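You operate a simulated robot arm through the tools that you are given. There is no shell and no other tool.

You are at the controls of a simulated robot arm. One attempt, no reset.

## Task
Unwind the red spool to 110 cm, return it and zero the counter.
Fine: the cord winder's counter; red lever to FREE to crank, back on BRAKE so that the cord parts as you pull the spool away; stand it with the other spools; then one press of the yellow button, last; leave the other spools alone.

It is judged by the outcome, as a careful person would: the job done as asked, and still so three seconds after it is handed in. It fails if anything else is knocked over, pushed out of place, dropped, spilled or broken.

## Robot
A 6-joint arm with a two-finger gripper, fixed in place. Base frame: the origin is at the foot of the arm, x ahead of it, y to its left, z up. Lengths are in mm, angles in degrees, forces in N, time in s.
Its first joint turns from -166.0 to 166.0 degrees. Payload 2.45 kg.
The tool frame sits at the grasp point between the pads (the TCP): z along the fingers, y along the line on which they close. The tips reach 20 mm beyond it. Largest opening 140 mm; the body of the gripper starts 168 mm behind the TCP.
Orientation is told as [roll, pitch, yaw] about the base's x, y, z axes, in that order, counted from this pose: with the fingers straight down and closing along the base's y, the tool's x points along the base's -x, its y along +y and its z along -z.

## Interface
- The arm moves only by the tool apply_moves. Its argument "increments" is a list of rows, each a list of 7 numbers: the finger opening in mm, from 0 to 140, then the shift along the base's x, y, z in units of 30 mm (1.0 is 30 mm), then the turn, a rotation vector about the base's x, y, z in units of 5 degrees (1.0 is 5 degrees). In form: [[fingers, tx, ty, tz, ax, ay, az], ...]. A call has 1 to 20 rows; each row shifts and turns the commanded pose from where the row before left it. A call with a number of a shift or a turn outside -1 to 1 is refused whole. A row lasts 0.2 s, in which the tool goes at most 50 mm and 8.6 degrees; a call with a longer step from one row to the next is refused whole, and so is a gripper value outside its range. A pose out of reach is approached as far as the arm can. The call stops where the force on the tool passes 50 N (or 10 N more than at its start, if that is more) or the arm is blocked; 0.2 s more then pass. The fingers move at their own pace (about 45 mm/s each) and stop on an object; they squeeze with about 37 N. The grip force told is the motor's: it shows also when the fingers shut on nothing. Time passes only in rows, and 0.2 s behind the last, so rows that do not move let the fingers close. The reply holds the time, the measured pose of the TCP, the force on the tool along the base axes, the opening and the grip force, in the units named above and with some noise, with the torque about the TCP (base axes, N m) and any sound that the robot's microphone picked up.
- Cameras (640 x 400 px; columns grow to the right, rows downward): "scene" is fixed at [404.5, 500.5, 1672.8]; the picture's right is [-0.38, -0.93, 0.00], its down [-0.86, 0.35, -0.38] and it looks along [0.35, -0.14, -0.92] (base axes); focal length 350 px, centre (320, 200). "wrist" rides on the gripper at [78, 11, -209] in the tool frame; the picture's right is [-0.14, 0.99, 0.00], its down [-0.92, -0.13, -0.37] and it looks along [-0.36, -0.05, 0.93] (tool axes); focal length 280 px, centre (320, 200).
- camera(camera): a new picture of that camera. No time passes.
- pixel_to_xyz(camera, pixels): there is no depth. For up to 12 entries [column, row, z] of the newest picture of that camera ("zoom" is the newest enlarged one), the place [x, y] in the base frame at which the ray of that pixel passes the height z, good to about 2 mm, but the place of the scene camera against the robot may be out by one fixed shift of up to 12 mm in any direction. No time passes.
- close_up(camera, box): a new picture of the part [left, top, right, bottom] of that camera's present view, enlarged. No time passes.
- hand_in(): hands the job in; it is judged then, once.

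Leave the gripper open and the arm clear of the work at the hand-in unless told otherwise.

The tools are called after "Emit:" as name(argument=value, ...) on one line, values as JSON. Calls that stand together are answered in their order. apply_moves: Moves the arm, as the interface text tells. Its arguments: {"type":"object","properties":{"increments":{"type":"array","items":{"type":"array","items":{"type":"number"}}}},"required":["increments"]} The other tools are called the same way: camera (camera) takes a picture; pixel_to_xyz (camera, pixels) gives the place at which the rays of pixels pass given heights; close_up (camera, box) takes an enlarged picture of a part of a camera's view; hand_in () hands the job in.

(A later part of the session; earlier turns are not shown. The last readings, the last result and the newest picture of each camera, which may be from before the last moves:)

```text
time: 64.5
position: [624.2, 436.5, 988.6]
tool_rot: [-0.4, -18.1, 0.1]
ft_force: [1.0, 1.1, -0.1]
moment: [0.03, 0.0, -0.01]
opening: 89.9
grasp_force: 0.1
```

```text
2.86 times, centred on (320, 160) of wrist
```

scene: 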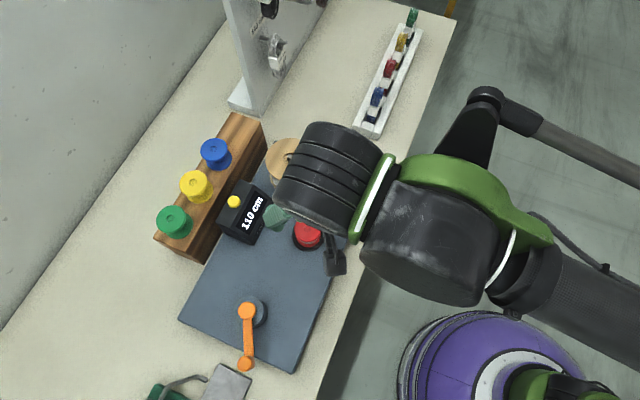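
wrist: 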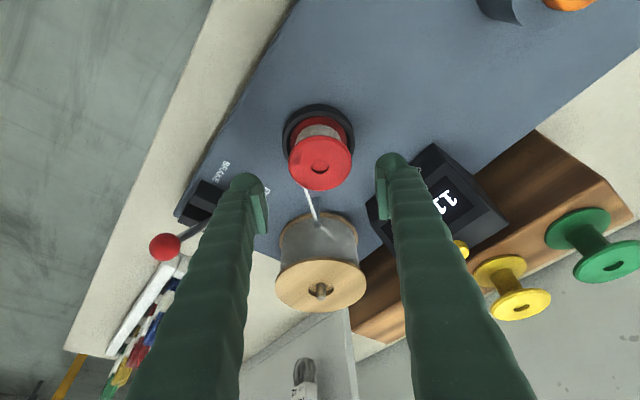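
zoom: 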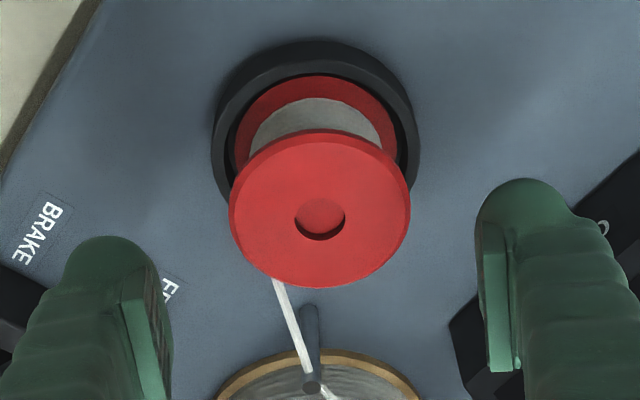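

Emit:
pixel_to_xyz(camera="wrist", pixels=[[320, 165.3, 930], [320, 165.3, 940], [320, 165.3, 950], [310.5, 142, 900], [320, 142, 900], [230, 210, 988]])

```text
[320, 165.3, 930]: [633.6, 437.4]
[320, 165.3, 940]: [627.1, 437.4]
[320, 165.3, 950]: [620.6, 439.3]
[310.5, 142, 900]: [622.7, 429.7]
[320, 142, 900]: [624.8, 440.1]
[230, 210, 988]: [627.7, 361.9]
```

Triangulated from several views, the red spool's top is at ≈(621,438.5,949), Ø≈57, and its base at ≈899. Before descending I'll check that the counter box doesn't get in the way of the right finger.

Emit:
pixel_to_xyz(camera="scene", pixels=[[245, 243, 900], [273, 206, 900], [272, 197, 930], [244, 237, 930]])

Emit:
close_up(camera="wrist", box=[280, 90, 520, 290])

```text
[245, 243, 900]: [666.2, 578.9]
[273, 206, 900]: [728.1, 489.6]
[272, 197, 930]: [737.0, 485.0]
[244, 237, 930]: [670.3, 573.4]
```

```text
2.00 times, centred on (400, 190) of wrist
```

zoom: 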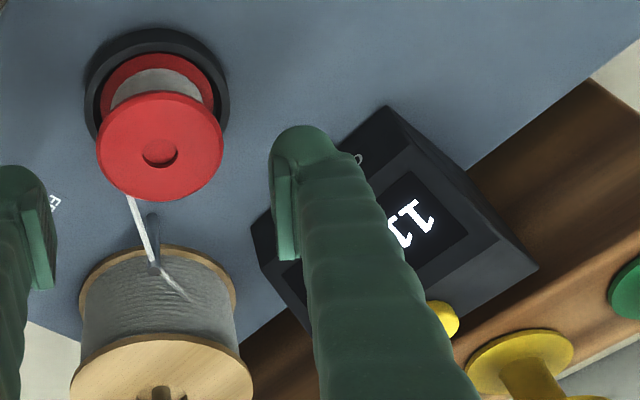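

The counter box's nearest corner is ≈80 mm off the finger. I'll narrow to 76 mm and descend to the flange: TCP ≈(621,438.5,945).

Emit:
apply_moves(increments=[[76, -0.05, 0.03, -0.4, 0, 0, 0], [76, -0.05, 0.03, -0.4, 0, 0, 0], [76, 0, 0, -0.4, 0, 0, 0], [76, 0, 0, -0.25, 0, 0, 0], [76, 0, 0, 0, 0, 0, 0]])

Emit:
camera(camera="wrist")

Emit:
close_up(camera="wrist", box=[230, 110, 410, 250])

```text
time: 65.8
position: [620.3, 438.4, 945.8]
tool_rot: [-0.4, -18.1, 0.1]
ft_force: [-0.4, -1.0, 0.9]
moment: [0.01, -0.01, 0.02]
opening: 76.1
grasp_force: 0.1
```

```text
taken
```

wrist: 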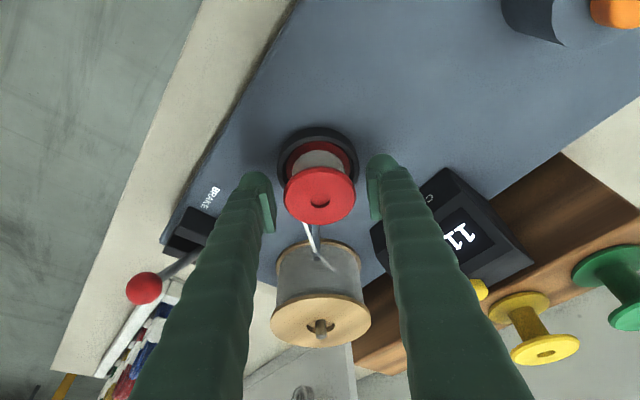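

```text
2.86 times, centred on (320, 180) of wrist
```

zoom: 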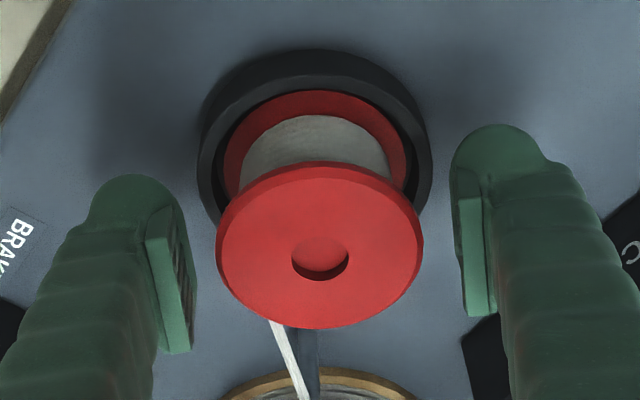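

The flange is centred between the fingers at TCP level. Closing on it.

Emit:
apply_moves(increments=[[40, 0, 0, 0, 0, 0, 0], [40, 0, 0, 0, 0, 0, 0], [40, 0, 0, 0, 0, 0, 0], [40, 0, 0, 0, 0, 0, 0]])

Emit:
close_up(camera="wrist", box=[230, 110, 410, 250])

Emit:
camera(camera="scene")

```text
time: 66.8
position: [619.7, 438.9, 945.6]
tool_rot: [-0.4, -18.0, 0.1]
ft_force: [-0.3, 0.0, 0.9]
moment: [0.01, 0.03, 0.03]
opening: 56.2
grasp_force: 37.2
```

```text
2.86 times, centred on (320, 180) of wrist
```

zoom: 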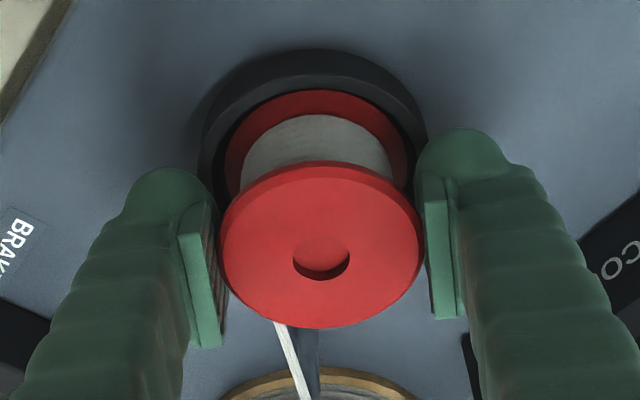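

```text
taken
```

scene: 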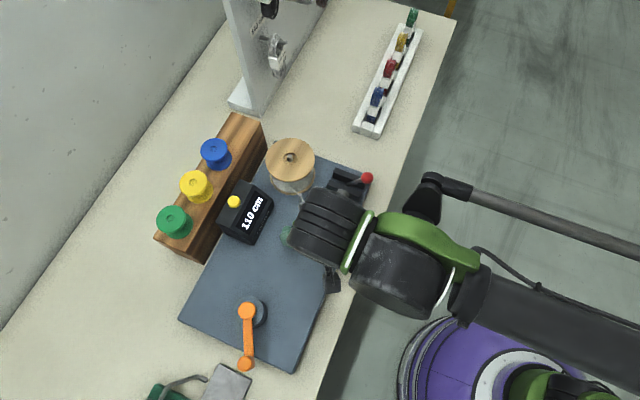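

The spool is held (opening 56.2 mm, 37 N). Lifting straight up in small steps and watching the force from the cord.

Emit:
apply_moves(increments=[[40, 0, 0, 0.2, 0, 0, 0], [40, 0, 0, 0.2, 0, 0, 0], [40, 0, 0, 0.2, 0, 0, 0], [40, 0, 0, 0.2, 0, 0, 0]])

Emit:
close_up(camera="wrist", box=[230, 110, 410, 250])

```text
time: 67.8
position: [620.8, 441.0, 970.6]
tool_rot: [-0.4, -18.1, 0.1]
ft_force: [-0.3, -0.5, -0.3]
moment: [-0.01, -0.02, -0.04]
opening: 55.7
grasp_force: 37.2
```

```text
2.86 times, centred on (320, 180) of wrist
```

zoom: 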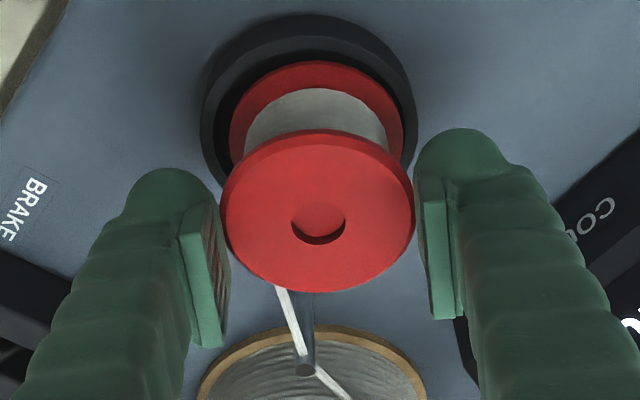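

The fingers rose 25 mm but the spool stayed in its cup (flange moved from (320,250) to (318,212) in the close-up relative to the fingers): it slipped. I'll open, go lower for a deeper hold, then lift in 2 mm steps while reading the force.

Emit:
apply_moves(increments=[[70, 0, 0, 0, 0, 0, 0], [70, 0, 0, 0, 0, 0, 0], [70, 0.02, -0.07, -0.4, 0, 0, 0], [70, 0.02, 0, -0.4, 0, 0, 0], [70, 0, 0, -0.4, 0, 0, 0], [70, 0, 0, 0, 0, 0, 0]])

Emit:
close_up(camera="wrist", box=[230, 110, 410, 250])

Emit:
camera(camera="scene")

```text
time: 69.2
position: [622.7, 437.5, 933.4]
tool_rot: [-0.5, -18.2, 0.2]
ft_force: [0.1, 0.3, 0.1]
moment: [0.0, -0.01, -0.03]
opening: 70.1
grasp_force: 0.0
```

```text
2.86 times, centred on (320, 180) of wrist
```

zoom: 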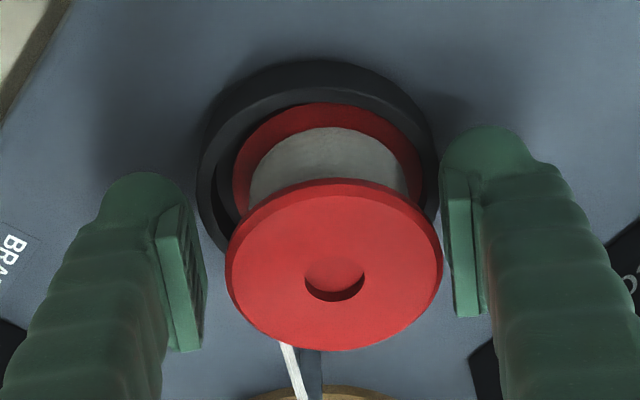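

```text
taken
```

scene: 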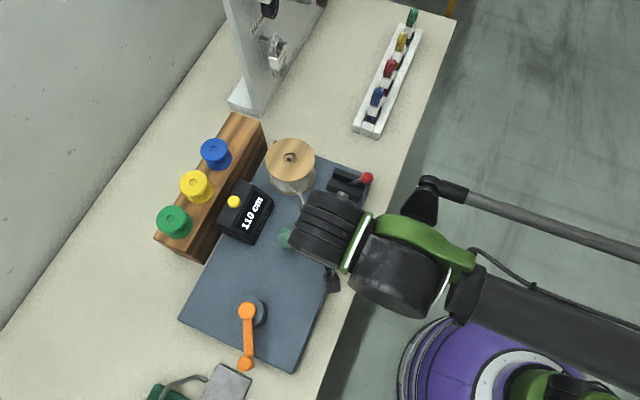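

The spool now sits ~3–4 mm to the right in its cup, still connected to the cord. I'll recentre, close at this lower height (pads well below the flange top), and lift in tiny steps reading forces.

Emit:
apply_moves(increments=[[70, 0, 0.1, 0, 0, 0, 0], [40, 0, 0, 0, 0, 0, 0], [40, 0, 0, 0, 0, 0, 0], [40, 0, 0, 0, 0, 0, 0], [40, 0, 0, 0, 0, 0, 0], [40, 0, 0, 0.07, 0, 0, 0]])

Emit:
apply_moves(increments=[[40, 0, 0, 0.1, 0, 0, 0]])

Emit:
close_up(camera="wrist", box=[230, 110, 410, 250])

```text
time: 70.5
position: [622.2, 441.6, 936.2]
tool_rot: [-0.3, -18.2, 0.2]
ft_force: [0.9, -3.2, -1.8]
moment: [-0.13, 0.01, 0.02]
opening: 57.0
grasp_force: 36.8
```

```text
time: 71.0
position: [623.1, 442.3, 938.5]
tool_rot: [-0.5, -18.2, 0.1]
ft_force: [0.2, -6.9, -5.1]
moment: [-0.31, -0.03, -0.01]
opening: 57.3
grasp_force: 37.5
```

```text
2.86 times, centred on (320, 180) of wrist
```

zoom: 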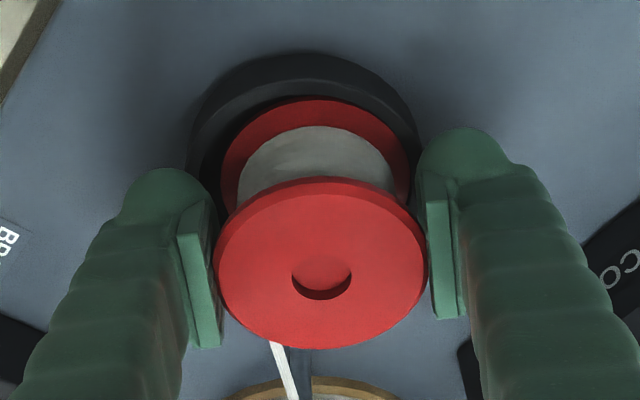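

There is a sideways load (−7 N in y): the spool is pressed against the cup wall, since it sits ~4 mm off the cup's centre (y≈438.3). I'll shift −4 mm in y while holding to relieve this, then lift on.

Emit:
apply_moves(increments=[[40, -0.03, -0.07, 0, 0, 0, 0], [40, -0.03, -0.06, 0, 0, 0, 0]])

Emit:
apply_moves(increments=[[40, 0, 0, 0.1, 0, 0, 0]])

Emit:
apply_moves(increments=[[40, 0, 0, 0.1, 0, 0, 0]])

Emit:
close_up(camera="wrist", box=[230, 110, 410, 250])

```text
time: 71.5
position: [620.0, 439.0, 939.1]
tool_rot: [-0.4, -18.1, 0.2]
ft_force: [0.2, -0.2, 0.4]
moment: [0.03, -0.04, 0.02]
opening: 57.2
grasp_force: 36.6
```

```text
time: 72.0
position: [620.8, 436.8, 941.6]
tool_rot: [-0.4, -18.0, 0.1]
ft_force: [-0.5, -0.4, -0.8]
moment: [0.03, 0.01, 0.01]
opening: 57.1
grasp_force: 37.3
```

```text
time: 72.3
position: [619.5, 437.6, 945.7]
tool_rot: [-0.4, -18.1, 0.0]
ft_force: [0.7, 0.3, -0.7]
moment: [0.02, -0.01, 0.02]
opening: 56.9
grasp_force: 37.0
```

```text
2.86 times, centred on (320, 180) of wrist
```

zoom: 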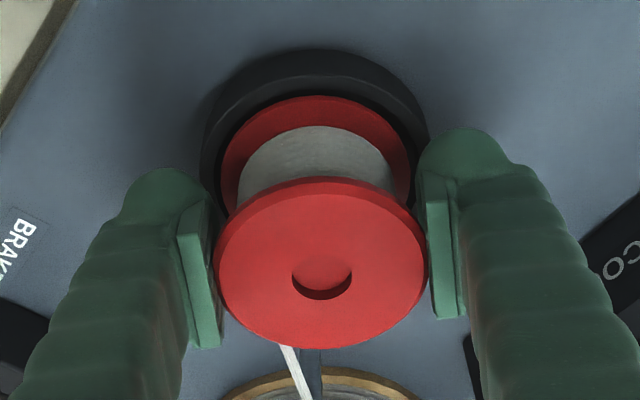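

The side load is gone and the flange now stays fixed relative to the fingers: the spool is rising with them. Continuing the lift.

Emit:
apply_moves(increments=[[40, 0, 0, 0.15, 0, 0, 0], [40, 0, 0, 0.15, 0, 0, 0]])

Emit:
close_up(camera="wrist", box=[230, 110, 410, 250])

```text
time: 73.0
position: [620.7, 437.4, 953.5]
tool_rot: [-0.4, -18.1, 0.0]
ft_force: [-0.1, -0.3, -1.1]
moment: [0.0, 0.01, 0.01]
opening: 57.0
grasp_force: 37.6
```

```text
2.86 times, centred on (320, 180) of wrist
```

zoom: 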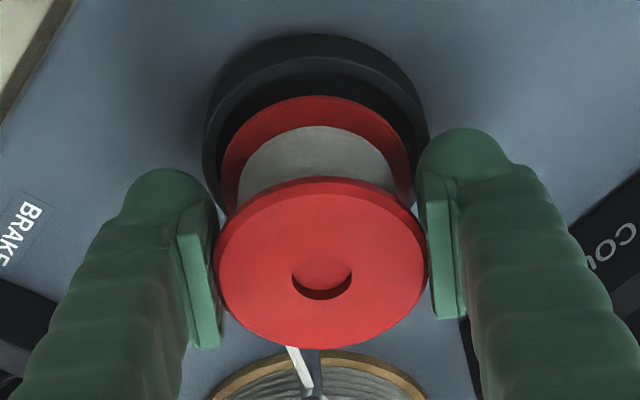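

The spool is coming out of the cup (dark cup interior now visible behind it). Lifting further.

Emit:
apply_moves(increments=[[40, 0, 0, 0.2, 0, 0, 0], [40, 0, 0, 0.2, 0, 0, 0], [40, 0, 0, 0.2, 0, 0, 0]])

Emit:
close_up(camera="wrist", box=[230, 110, 410, 250])

Emit:
camera(camera="scene")

```text
time: 73.8
position: [621.5, 439.6, 971.3]
tool_rot: [-0.4, -18.1, 0.1]
ft_force: [1.0, 0.1, -0.3]
moment: [0.01, 0.0, -0.01]
opening: 57.0
grasp_force: 37.2
```

```text
2.86 times, centred on (320, 180) of wrist
```

zoom: 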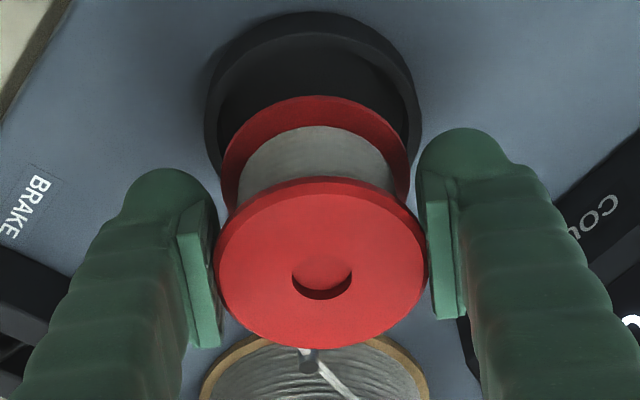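

```text
taken
```

scene: 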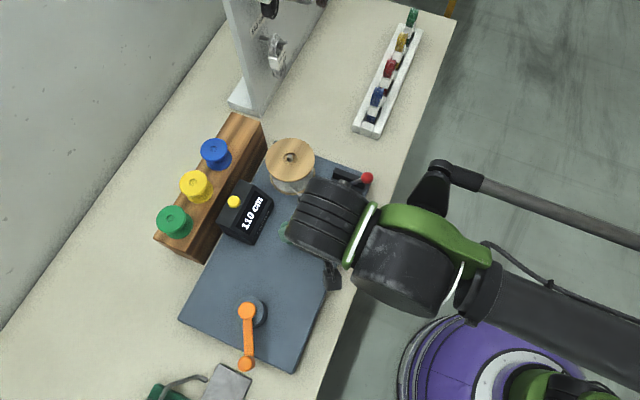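

The spool is well held, the force is near zero. I'll continue to lift to z≈1016 and check the cord.

Emit:
apply_moves(increments=[[40, 0, 0, 0.25, 0, 0, 0], [40, 0, 0, 0.25, 0, 0, 0], [40, 0, 0, 0.25, 0, 0, 0], [40, 0, 0, 0.25, 0, 0, 0], [40, 0, 0, 0.25, 0, 0, 0], [40, 0, 0, 0.25, 0, 0, 0]])

Emit:
camera(camera="wrist")

Emit:
close_up(camera="wrist", box=[230, 60, 430, 260])

Emit:
close_up(camera="scene", box=[220, 120, 380, 260])

```text
time: 75.2
position: [620.7, 438.8, 1017.8]
tool_rot: [-0.4, -18.2, 0.1]
ft_force: [-0.2, -0.3, -0.2]
moment: [0.06, 0.01, 0.01]
opening: 57.1
grasp_force: 37.7
```

```text
taken
```

wrist: 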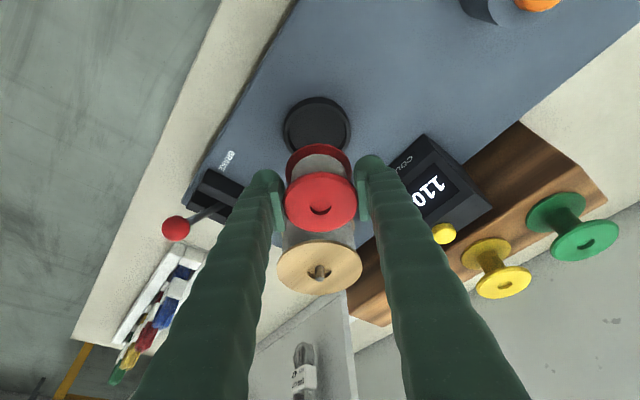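

```text
2.00 times, centred on (330, 160) of wrist
```

zoom: 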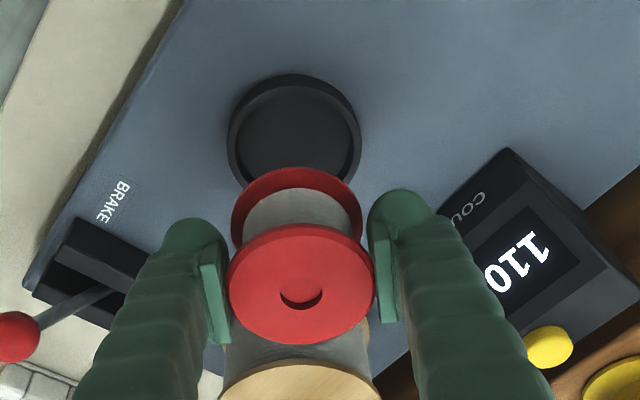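

```text
2.86 times, centred on (300, 190) of scene
```

zoom: 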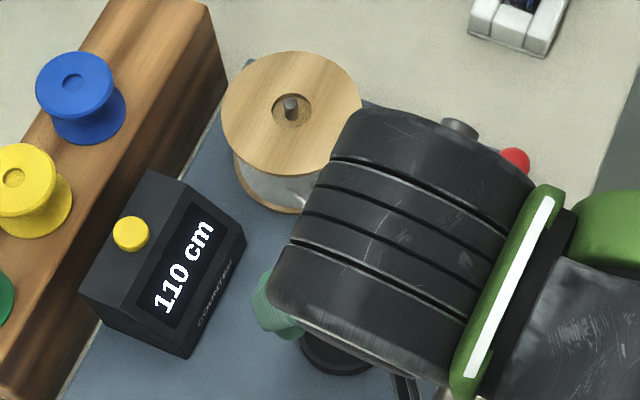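

The cup is empty and the spool is in the gripper, the counter still at 110. Next: rise to z≈1100 and carry the spool over to the free slot at ≈(900,506.5), then look before lowering.

Emit:
apply_moves(increments=[[40, 0, 0, 0.5, 0, 0, 0], [40, 0, 0, 0.9, 0, 0, 0], [40, 0, 0, 0.9, 0, 0, 0], [40, 0, 0, 0.5, 0, 0, 0], [40, 0, 0, 0, 0, 0, 0]])

Emit:
camera(camera="wrist")

Emit:
camera(camera="scene")

```text
time: 76.3
position: [619.0, 437.6, 1101.6]
tool_rot: [-0.4, -18.1, 0.1]
ft_force: [0.6, 0.0, -0.3]
moment: [-0.02, 0.02, 0.0]
opening: 56.8
grasp_force: 36.6
```

```text
taken
```

wrist: 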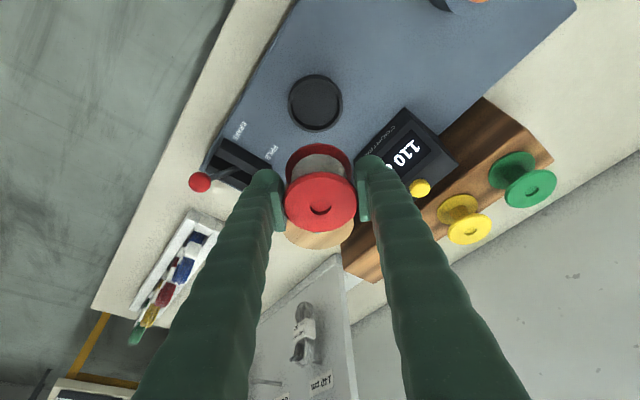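

```text
taken
```

scene: 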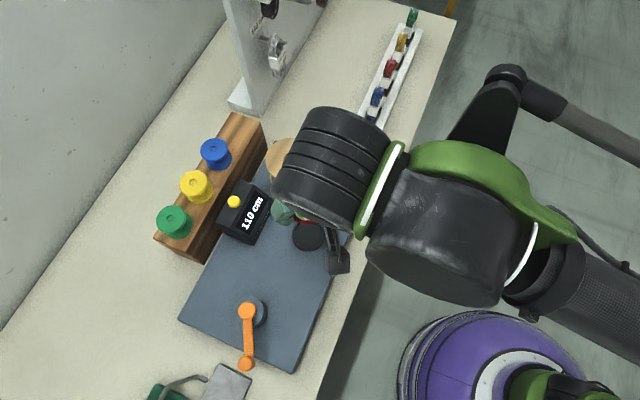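

The spool is held steadily. Carrying it over to the slot at this height.

Emit:
apply_moves(increments=[[40, 0.5, 0.12, 0, 0, 0, 0], [40, 0.85, 0.21, 0, 0, 0, 0], [40, 0.85, 0.21, 0, 0, 0, 0], [40, 0.85, 0.21, 0, 0, 0, 0], [40, 0.85, 0.21, 0, 0, 0, 0], [40, 0.85, 0.21, 0, 0, 0, 0], [40, 0.85, 0.21, 0, 0, 0, 0], [40, 0.85, 0.21, 0, 0, 0, 0], [40, 0.85, 0.21, 0, 0, 0, 0], [40, 0.85, 0.21, 0, 0, 0, 0], [40, 0.85, 0.21, 0, 0, 0, 0], [40, 0.4, 0.09, 0, 0, 0, 0], [40, 0, 0, 0, 0, 0, 0]])

Emit:
camera(camera="wrist")

Emit:
camera(camera="scene")

```text
time: 79.2
position: [901.3, 506.3, 1098.6]
tool_rot: [-0.5, -18.0, 0.2]
ft_force: [0.5, -0.9, -0.4]
moment: [-0.02, -0.01, 0.02]
opening: 57.0
grasp_force: 37.1
```

```text
taken
```

wrist: 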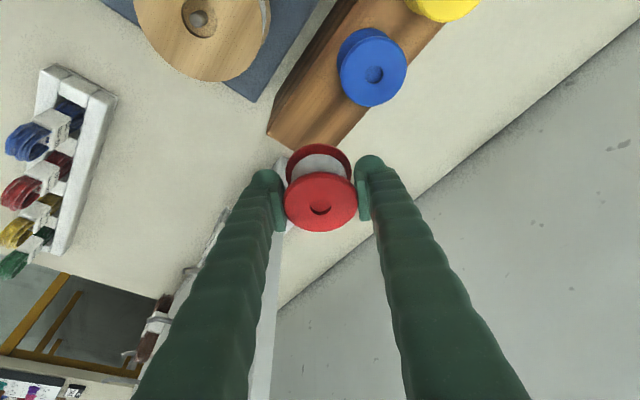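

```text
taken
```

scene: 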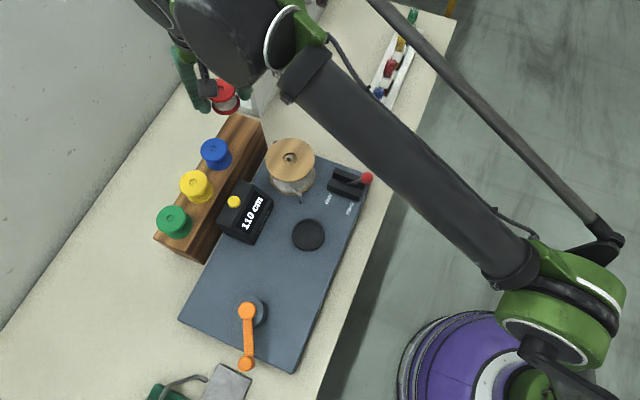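

The scene shows the spool above the rack's free end and the cord parted at the reel. I'll zoom in to verify both before lowering.

Emit:
close_up(camera="scene", box=[250, 130, 390, 260])

Emit:
close_up(camera="scene", box=[150, 50, 310, 200])

Emit:
close_up(camera="wrist", box=[240, 40, 440, 240])

```text
3.08 times, centred on (320, 195) of scene
```

zoom: 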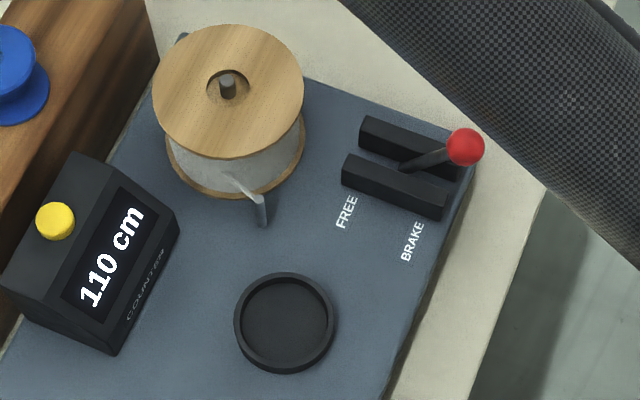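

```text
2.67 times, centred on (230, 125) of scene
```

zoom: 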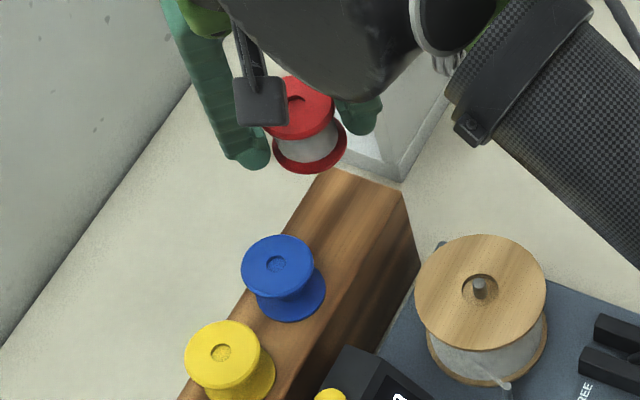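

```text
2.00 times, centred on (340, 140) of wrist
```

zoom: 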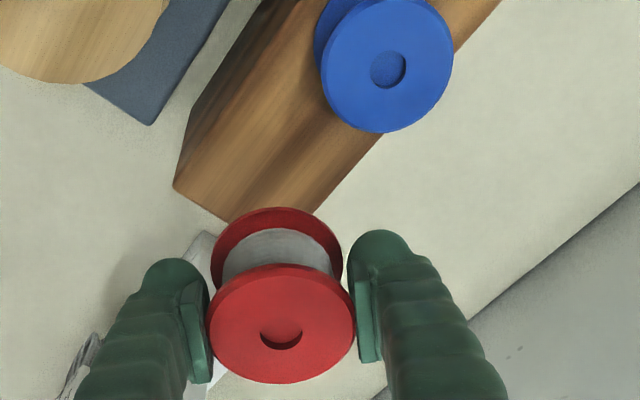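

The cord has parted cleanly (tail stays at the reel), the lever is on BRAKE, counter 110. Now lowering over the slot to about 40 mm above the final height and checking alignment.

Emit:
apply_moves(increments=[[40, 0, 0, -0.6, 0, 0, 0], [40, 0, 0, -0.7, 0, 0, 0], [40, 0, 0, -0.6, 0, 0, 0], [40, 0, 0, 0, 0, 0, 0]])

Emit:
camera(camera="wrist")

Emit:
close_up(camera="scene", box=[150, 50, 310, 200])

Emit:
close_up(camera="wrist", box=[240, 40, 440, 240])

```text
time: 80.2
position: [903.9, 506.4, 1044.4]
tool_rot: [-0.5, -18.1, 0.0]
ft_force: [0.0, 0.2, -0.1]
moment: [0.03, -0.01, -0.03]
opening: 57.0
grasp_force: 36.9
```

```text
taken
```

wrist: 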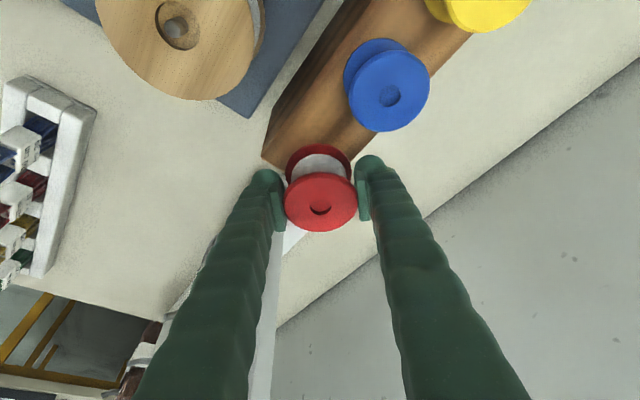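

```text
2.67 times, centred on (230, 125) of scene
```

zoom: 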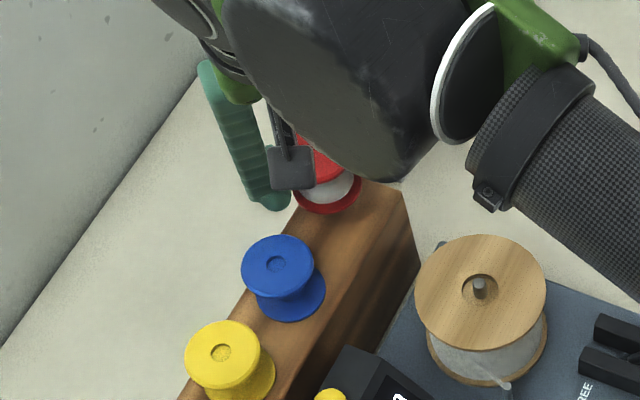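

```text
2.00 times, centred on (340, 140) of wrist
```

zoom: 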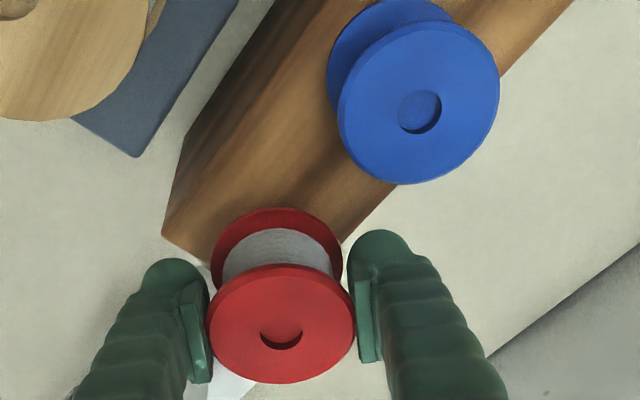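

I'll verify the geometry from here: rack corner (261,157) and blue spool top (389.5,94) against the TCP position.

Emit:
pixel_to_xyz(camera="wrist", pixels=[[261, 157.5, 960], [261, 157.5, 970], [388, 92, 1010], [388, 92, 1020], [320.5, 202, 1054], [319, 165, 1004], [319, 165, 1000]])

```text
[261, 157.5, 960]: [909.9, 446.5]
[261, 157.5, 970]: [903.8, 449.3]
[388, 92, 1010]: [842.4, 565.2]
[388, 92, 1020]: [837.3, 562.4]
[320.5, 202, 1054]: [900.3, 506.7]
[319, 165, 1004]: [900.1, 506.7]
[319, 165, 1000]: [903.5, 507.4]
```

The spool's axis is at ≈(900,506.7): 47 mm from the rack's end, 37 mm from its front edge, 85 mm from blue. Lowering 25 mm, then gently in small steps until contact.

Emit:
apply_moves(increments=[[40, 0, 0, -0.3, 0, 0, 0], [40, 0, 0, -0.3, 0, 0, 0], [40, 0, 0, -0.2, 0, 0, 0]])

Emit:
apply_moves(increments=[[40, 0, 0, -0.08, 0, 0, 0], [40, 0, 0, 0, 0, 0, 0]])

Emit:
apply_moves(increments=[[40, 0, 0, -0.08, 0, 0, 0], [40, 0, 0, 0, 0, 0, 0]])

Emit:
apply_moves(increments=[[40, 0, 0, -0.07, 0, 0, 0], [40, 0, 0, 0, 0, 0, 0]])

Emit:
close_up(camera="wrist", box=[240, 40, 440, 240])

```text
time: 81.0
position: [903.1, 508.4, 1019.0]
tool_rot: [-0.4, -18.1, 0.0]
ft_force: [0.8, 0.7, -0.8]
moment: [0.0, 0.01, 0.01]
opening: 56.9
grasp_force: 36.9
```

```text
time: 81.5
position: [903.1, 506.7, 1019.3]
tool_rot: [-0.4, -18.0, 0.1]
ft_force: [0.1, 0.0, -0.8]
moment: [0.0, 0.02, -0.02]
opening: 56.9
grasp_force: 37.2
```

```text
time: 82.2
position: [903.6, 506.3, 1014.1]
tool_rot: [-0.4, -18.0, 0.0]
ft_force: [-0.3, -0.7, -0.9]
moment: [-0.02, 0.02, -0.01]
opening: 57.0
grasp_force: 36.6
```

```text
time: 82.8
position: [902.4, 507.0, 1013.5]
tool_rot: [-0.4, -18.1, 0.1]
ft_force: [0.3, -0.1, -1.5]
moment: [0.0, -0.01, -0.02]
opening: 57.1
grasp_force: 36.8
```

```text
2.00 times, centred on (340, 140) of wrist
```

zoom: 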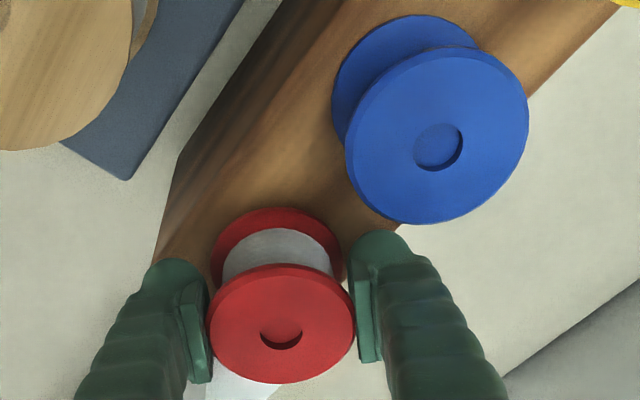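

No contact yet at z≈1013. Continuing in 2 mm steps.

Emit:
apply_moves(increments=[[40, 0, 0, -0.07, 0, 0, 0], [40, 0, 0, 0, 0, 0, 0]])

Emit:
apply_moves(increments=[[40, 0, 0, -0.07, 0, 0, 0], [40, 0, 0, 0, 0, 0, 0]])

Emit:
apply_moves(increments=[[40, 0, 0, -0.07, 0, 0, 0], [40, 0, 0, 0, 0, 0, 0]])

Emit:
close_up(camera="wrist", box=[240, 40, 440, 240])

```text
time: 83.3
position: [903.2, 507.6, 1011.9]
tool_rot: [-0.4, -18.0, 0.1]
ft_force: [-0.9, -0.5, -1.0]
moment: [0.02, -0.03, 0.01]
opening: 56.9
grasp_force: 37.0
```

```text
time: 84.0
position: [902.8, 506.9, 1009.1]
tool_rot: [-0.5, -18.1, 0.2]
ft_force: [0.6, -0.4, -0.9]
moment: [-0.01, 0.0, -0.03]
opening: 57.0
grasp_force: 37.6
```

```text
time: 84.5
position: [903.9, 507.5, 1007.1]
tool_rot: [-0.4, -18.1, 0.1]
ft_force: [-0.4, -0.1, -0.7]
moment: [0.01, -0.03, 0.01]
opening: 57.3
grasp_force: 37.1
```

```text
2.00 times, centred on (340, 140) of wrist
```

zoom: 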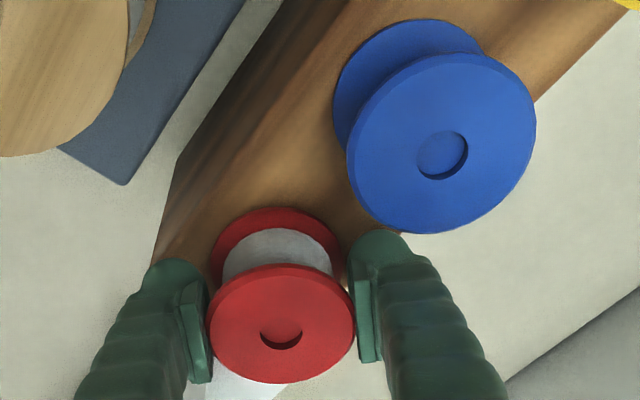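

Still free at z≈1007; by apparent size the red top is about level with the blue top (≈1017), so contact should be near. Continuing.

Emit:
apply_moves(increments=[[40, 0, 0, -0.06, 0, 0, 0], [40, 0, 0, 0, 0, 0, 0]])

Emit:
apply_moves(increments=[[40, 0, 0, -0.06, 0, 0, 0], [40, 0, 0, 0, 0, 0, 0]])

Emit:
apply_moves(increments=[[40, 0, 0, -0.06, 0, 0, 0], [40, 0, 0, 0, 0, 0, 0]])

Emit:
close_up(camera="scene", box=[150, 50, 310, 200])

```text
time: 85.2
position: [902.2, 508.6, 1005.1]
tool_rot: [-0.4, -18.1, 0.1]
ft_force: [-0.8, -0.1, -0.6]
moment: [0.04, -0.01, 0.01]
opening: 57.0
grasp_force: 37.0
```

```text
time: 85.8
position: [901.8, 507.3, 1004.3]
tool_rot: [-0.4, -18.1, 0.1]
ft_force: [0.8, 0.7, 4.8]
moment: [0.16, -0.09, -0.08]
opening: 56.7
grasp_force: 36.8
```

```text
time: 86.3
position: [901.7, 506.7, 1003.5]
tool_rot: [-0.4, -18.3, 0.1]
ft_force: [14.5, 7.5, 38.2]
moment: [0.48, -0.2, -0.09]
opening: 57.1
grasp_force: 36.8
```

```text
2.67 times, centred on (230, 125) of scene
```

zoom: 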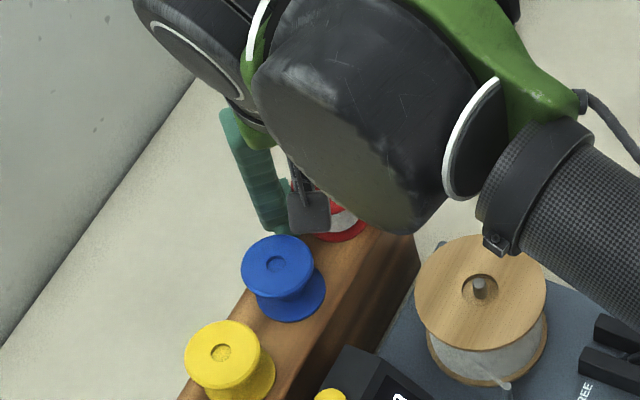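

Contact: 38 N upward at z≈1003.5. I'll relieve by ~1.3 mm so it's standing lightly on the shelf, and read the force.

Emit:
apply_moves(increments=[[40, 0, 0, 0.045, 0, 0, 0], [40, 0, 0, 0, 0, 0, 0]])

Emit:
close_up(camera="wrist", box=[240, 40, 440, 240])

```text
time: 87.0
position: [901.3, 506.8, 1003.1]
tool_rot: [-0.4, -18.2, 0.1]
ft_force: [5.0, 2.1, 20.5]
moment: [0.26, 0.04, -0.02]
opening: 57.0
grasp_force: 37.1
```

```text
2.00 times, centred on (340, 140) of wrist
```

zoom: 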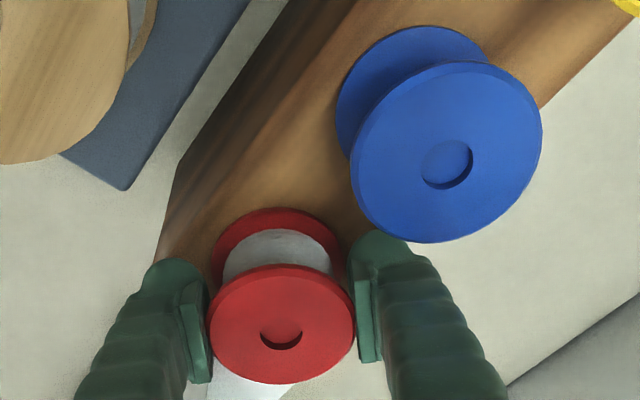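

Still 20 N of pressing. A little more relief.

Emit:
apply_moves(increments=[[40, 0, 0, 0.03, 0, 0, 0], [40, 0, 0, 0, 0, 0, 0]])

```text
time: 87.5
position: [903.4, 507.5, 1003.6]
tool_rot: [-0.4, -18.1, 0.1]
ft_force: [-0.6, -1.3, -0.9]
moment: [0.0, 0.01, 0.01]
opening: 56.7
grasp_force: 36.9
```

Unloaded now (within a millimetre of the shelf). I'll go 0.5 mm down and open slowly to 72 mm.

Emit:
apply_moves(increments=[[40, 0, 0, -0.016, 0, 0, 0], [57, 0, 0, 0, 0, 0, 0], [58.5, 0, 0, 0, 0, 0, 0], [61, 0, 0, 0, 0, 0, 0], [65, 0, 0, 0, 0, 0, 0], [72, 0, 0, 0, 0, 0, 0], [72, 0, 0, 0, 0, 0, 0], [72, 0, 0, 0, 0, 0, 0]])

Emit:
camera(camera="wrist")

Emit:
close_up(camera="wrist", box=[240, 40, 440, 240])

```text
time: 89.3
position: [902.0, 508.2, 1002.8]
tool_rot: [-0.4, -18.1, 0.1]
ft_force: [-0.1, -0.4, 0.1]
moment: [0.0, 0.0, 0.01]
opening: 72.0
grasp_force: 0.0
```

```text
taken
```

wrist: 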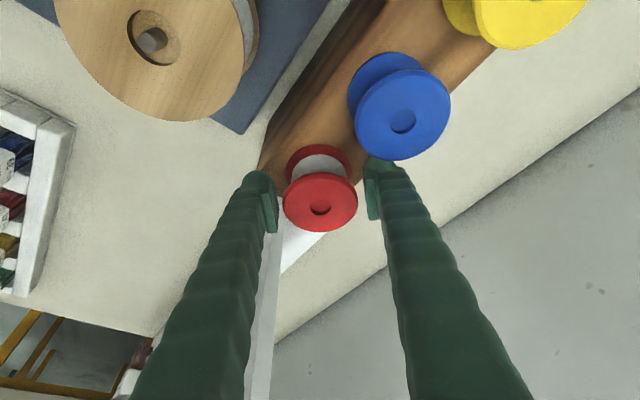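

```text
2.00 times, centred on (340, 140) of wrist
```

zoom: 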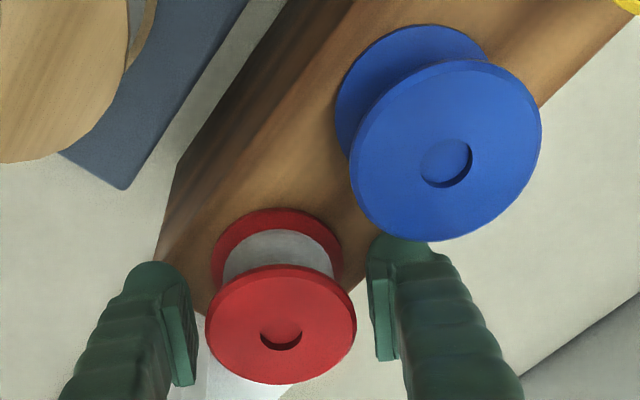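

The spool stands by itself, both fingers clear of it. Rising straight up.

Emit:
apply_moves(increments=[[72, 0, 0, 0.4, 0, 0, 0], [72, 0, 0, 0.8, 0, 0, 0], [72, 0, 0, 1, 0, 0, 0], [72, 0, 0, 1, 0, 0, 0]])

Emit:
camera(camera="wrist")

Emit:
camera(camera="scene")

```text
time: 90.3
position: [902.3, 507.7, 1098.7]
tool_rot: [-0.4, -18.1, 0.1]
ft_force: [0.6, 0.5, -0.3]
moment: [0.02, 0.01, -0.02]
opening: 72.0
grasp_force: 0.1
```

```text
taken
```

wrist: 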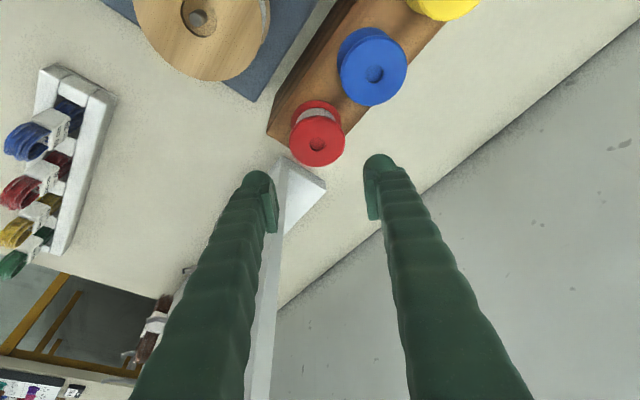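

```text
taken
```

scene: 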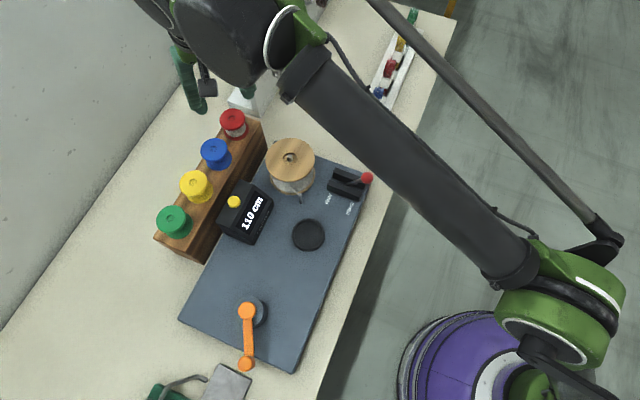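

The red spool stands in line with the green, yellow and blue ones. Now the yellow button: triangulated at ≈(727,565), top z≈980. I'll move inwards at z≈1098, bring the tool upright, and close the fingers.

Emit:
apply_moves(increments=[[72, -0.97, 0.32, 0, 0, 0, 0], [40, -0.97, 0.32, 0, 0, 0, 0], [0, -0.97, 0.32, 0, 0, 0.9, 0], [0, -0.97, 0.32, 0, 0, 0.9, 0], [0, -0.97, 0.32, 0, 0, 0.9, 0], [0, -0.97, 0.32, 0, 0, 0.9, 0], [0, 0, 0, 0, 0, 0, 0], [0, 0, 0, 0, 0, 0, 0], [0, 0, 0, 0, 0, 0, 0]])

Emit:
camera(camera="wrist")

Emit:
camera(camera="scene")

```text
time: 92.3
position: [727.4, 565.7, 1097.5]
tool_rot: [-0.5, -0.2, 0.1]
ft_force: [-0.7, -0.3, -0.7]
moment: [-0.01, 0.0, -0.01]
opening: 0.1
grasp_force: 29.3
```

```text
taken
```

wrist: 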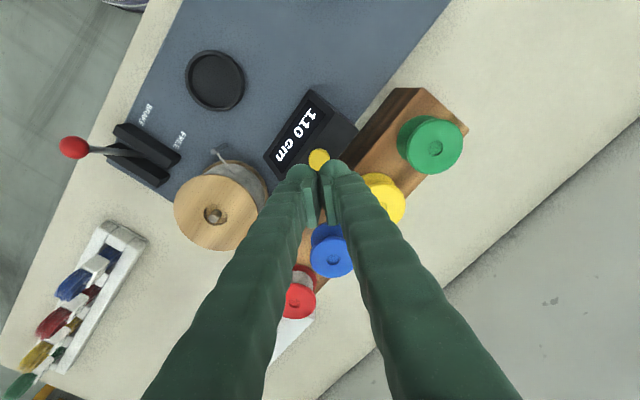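

```text
taken
```

scene: 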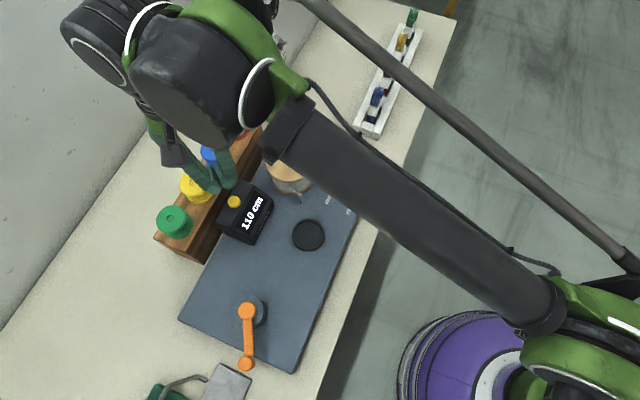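

The button (319,160) lies exactly under the TCP and the display is visible in both cameras. Descending to TCP z≈1010 (tips ≈990, 10 mm above the button).

Emit:
apply_moves(increments=[[0, 0, 0, -0.95, 0, 0, 0], [0, 0, 0, -0.95, 0, 0, 0], [0, 0, 0, -0.9, 0, 0, 0], [0, 0, 0, 0, 0, 0, 0]])

Emit:
camera(camera="wrist")

Emit:
close_up(camera="wrist", box=[230, 100, 430, 240])

Emit:
close_up(camera="scene", box=[150, 120, 310, 260])

```text
time: 93.3
position: [727.5, 564.4, 1015.3]
tool_rot: [-0.4, -0.1, 0.2]
ft_force: [0.0, 0.3, -0.6]
moment: [0.04, 0.0, -0.04]
opening: 0.0
grasp_force: 29.9
```

```text
taken
```

wrist: 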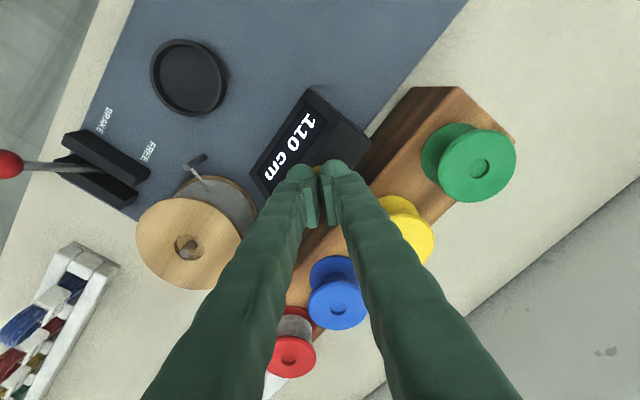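

```text
2.86 times, centred on (330, 170) of wrist
```

zoom: 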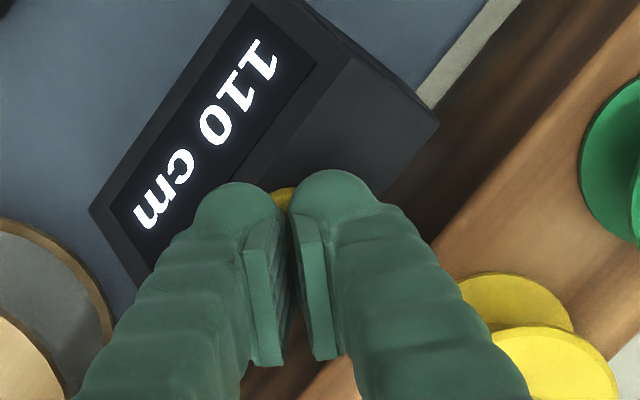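

```text
2.86 times, centred on (230, 190) of scene
```

zoom: 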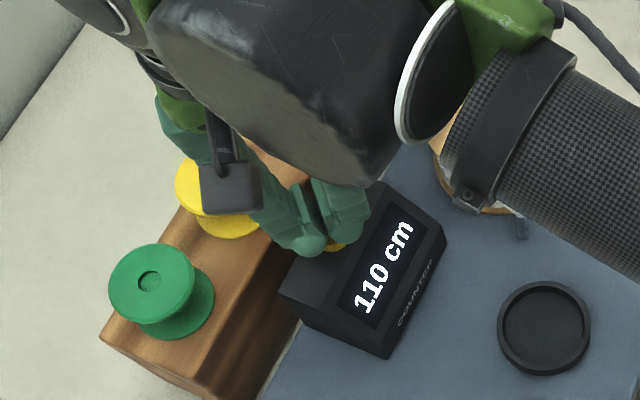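

The tips are just above the button, display 110 visible. Going down slowly now.

Emit:
apply_moves(increments=[[0, 0, 0, -0.2, 0, 0, 0], [0, 0, 0, -0.17, 0, 0, 0], [0, 0, 0, 0, 0, 0, 0]])

Emit:
close_up(camera="scene", box=[150, 120, 310, 260])

```text
time: 94.2
position: [728.2, 565.5, 1004.5]
tool_rot: [-0.4, -0.1, 0.1]
ft_force: [0.7, 0.1, 0.6]
moment: [0.01, 0.02, 0.0]
opening: 0.0
grasp_force: 29.4
```

```text
2.86 times, centred on (230, 190) of scene
```

zoom: 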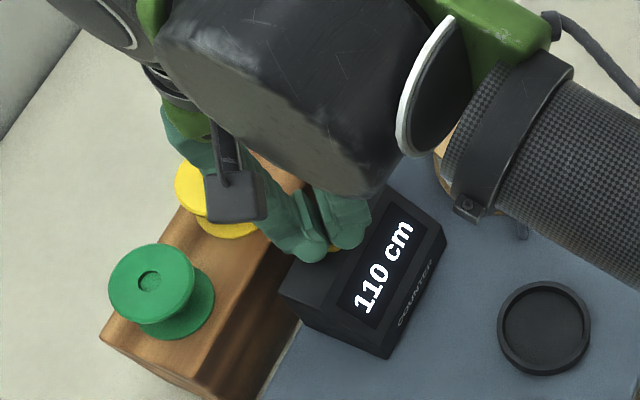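

No contact yet. Continuing down in ~2 mm steps, as one continuous press.

Emit:
apply_moves(increments=[[0, 0, 0, -0.07, 0, 0, 0], [0, 0, 0, -0.07, 0, 0, 0]])

Emit:
close_up(camera="scene", box=[150, 120, 310, 260])

```text
time: 94.8
position: [728.7, 564.9, 999.5]
tool_rot: [-0.3, -0.1, 0.0]
ft_force: [0.2, 1.0, 3.2]
moment: [0.05, -0.01, 0.02]
opening: 5.8
grasp_force: 28.8
heard: click
```

```text
2.86 times, centred on (230, 190) of scene
```

zoom: 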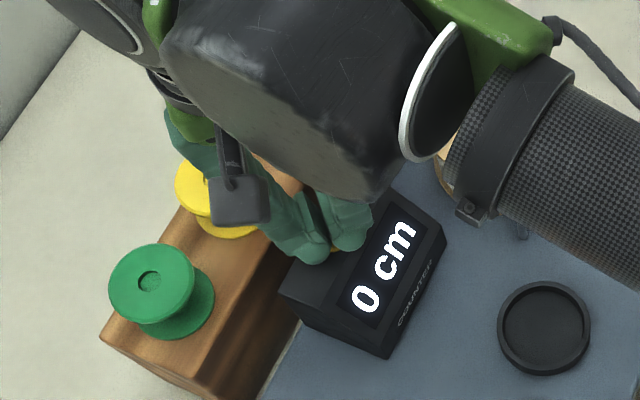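

A click was heard and the display reads "0 cm". One press is done; now I rise straight up at once without touching it again.

Emit:
apply_moves(increments=[[8, 0, 0, 0.3, 0, 0, 0], [8, 0, 0, 0.6, 0, 0, 0], [8, 0, 0, 0.9, 0, 0, 0], [8, 0, 0, 1, 0, 0, 0], [8, 0, 0, 1, 0, 0, 0]])

Emit:
camera(camera="wrist")

Emit:
camera(camera="scene")

```text
time: 96.0
position: [729.4, 565.0, 1113.8]
tool_rot: [-0.4, -0.1, 0.1]
ft_force: [-1.0, 0.6, 0.1]
moment: [-0.03, 0.01, 0.0]
opening: 8.1
grasp_force: 0.1
```

```text
taken
```

wrist: 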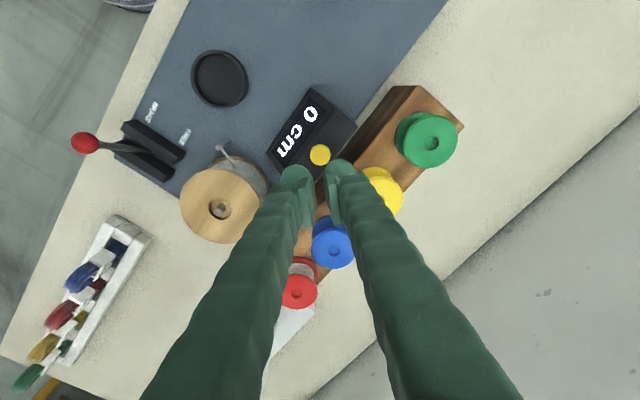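

```text
taken
```

scene: 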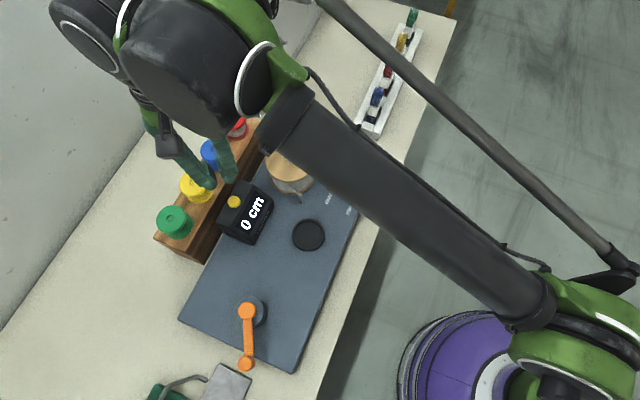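

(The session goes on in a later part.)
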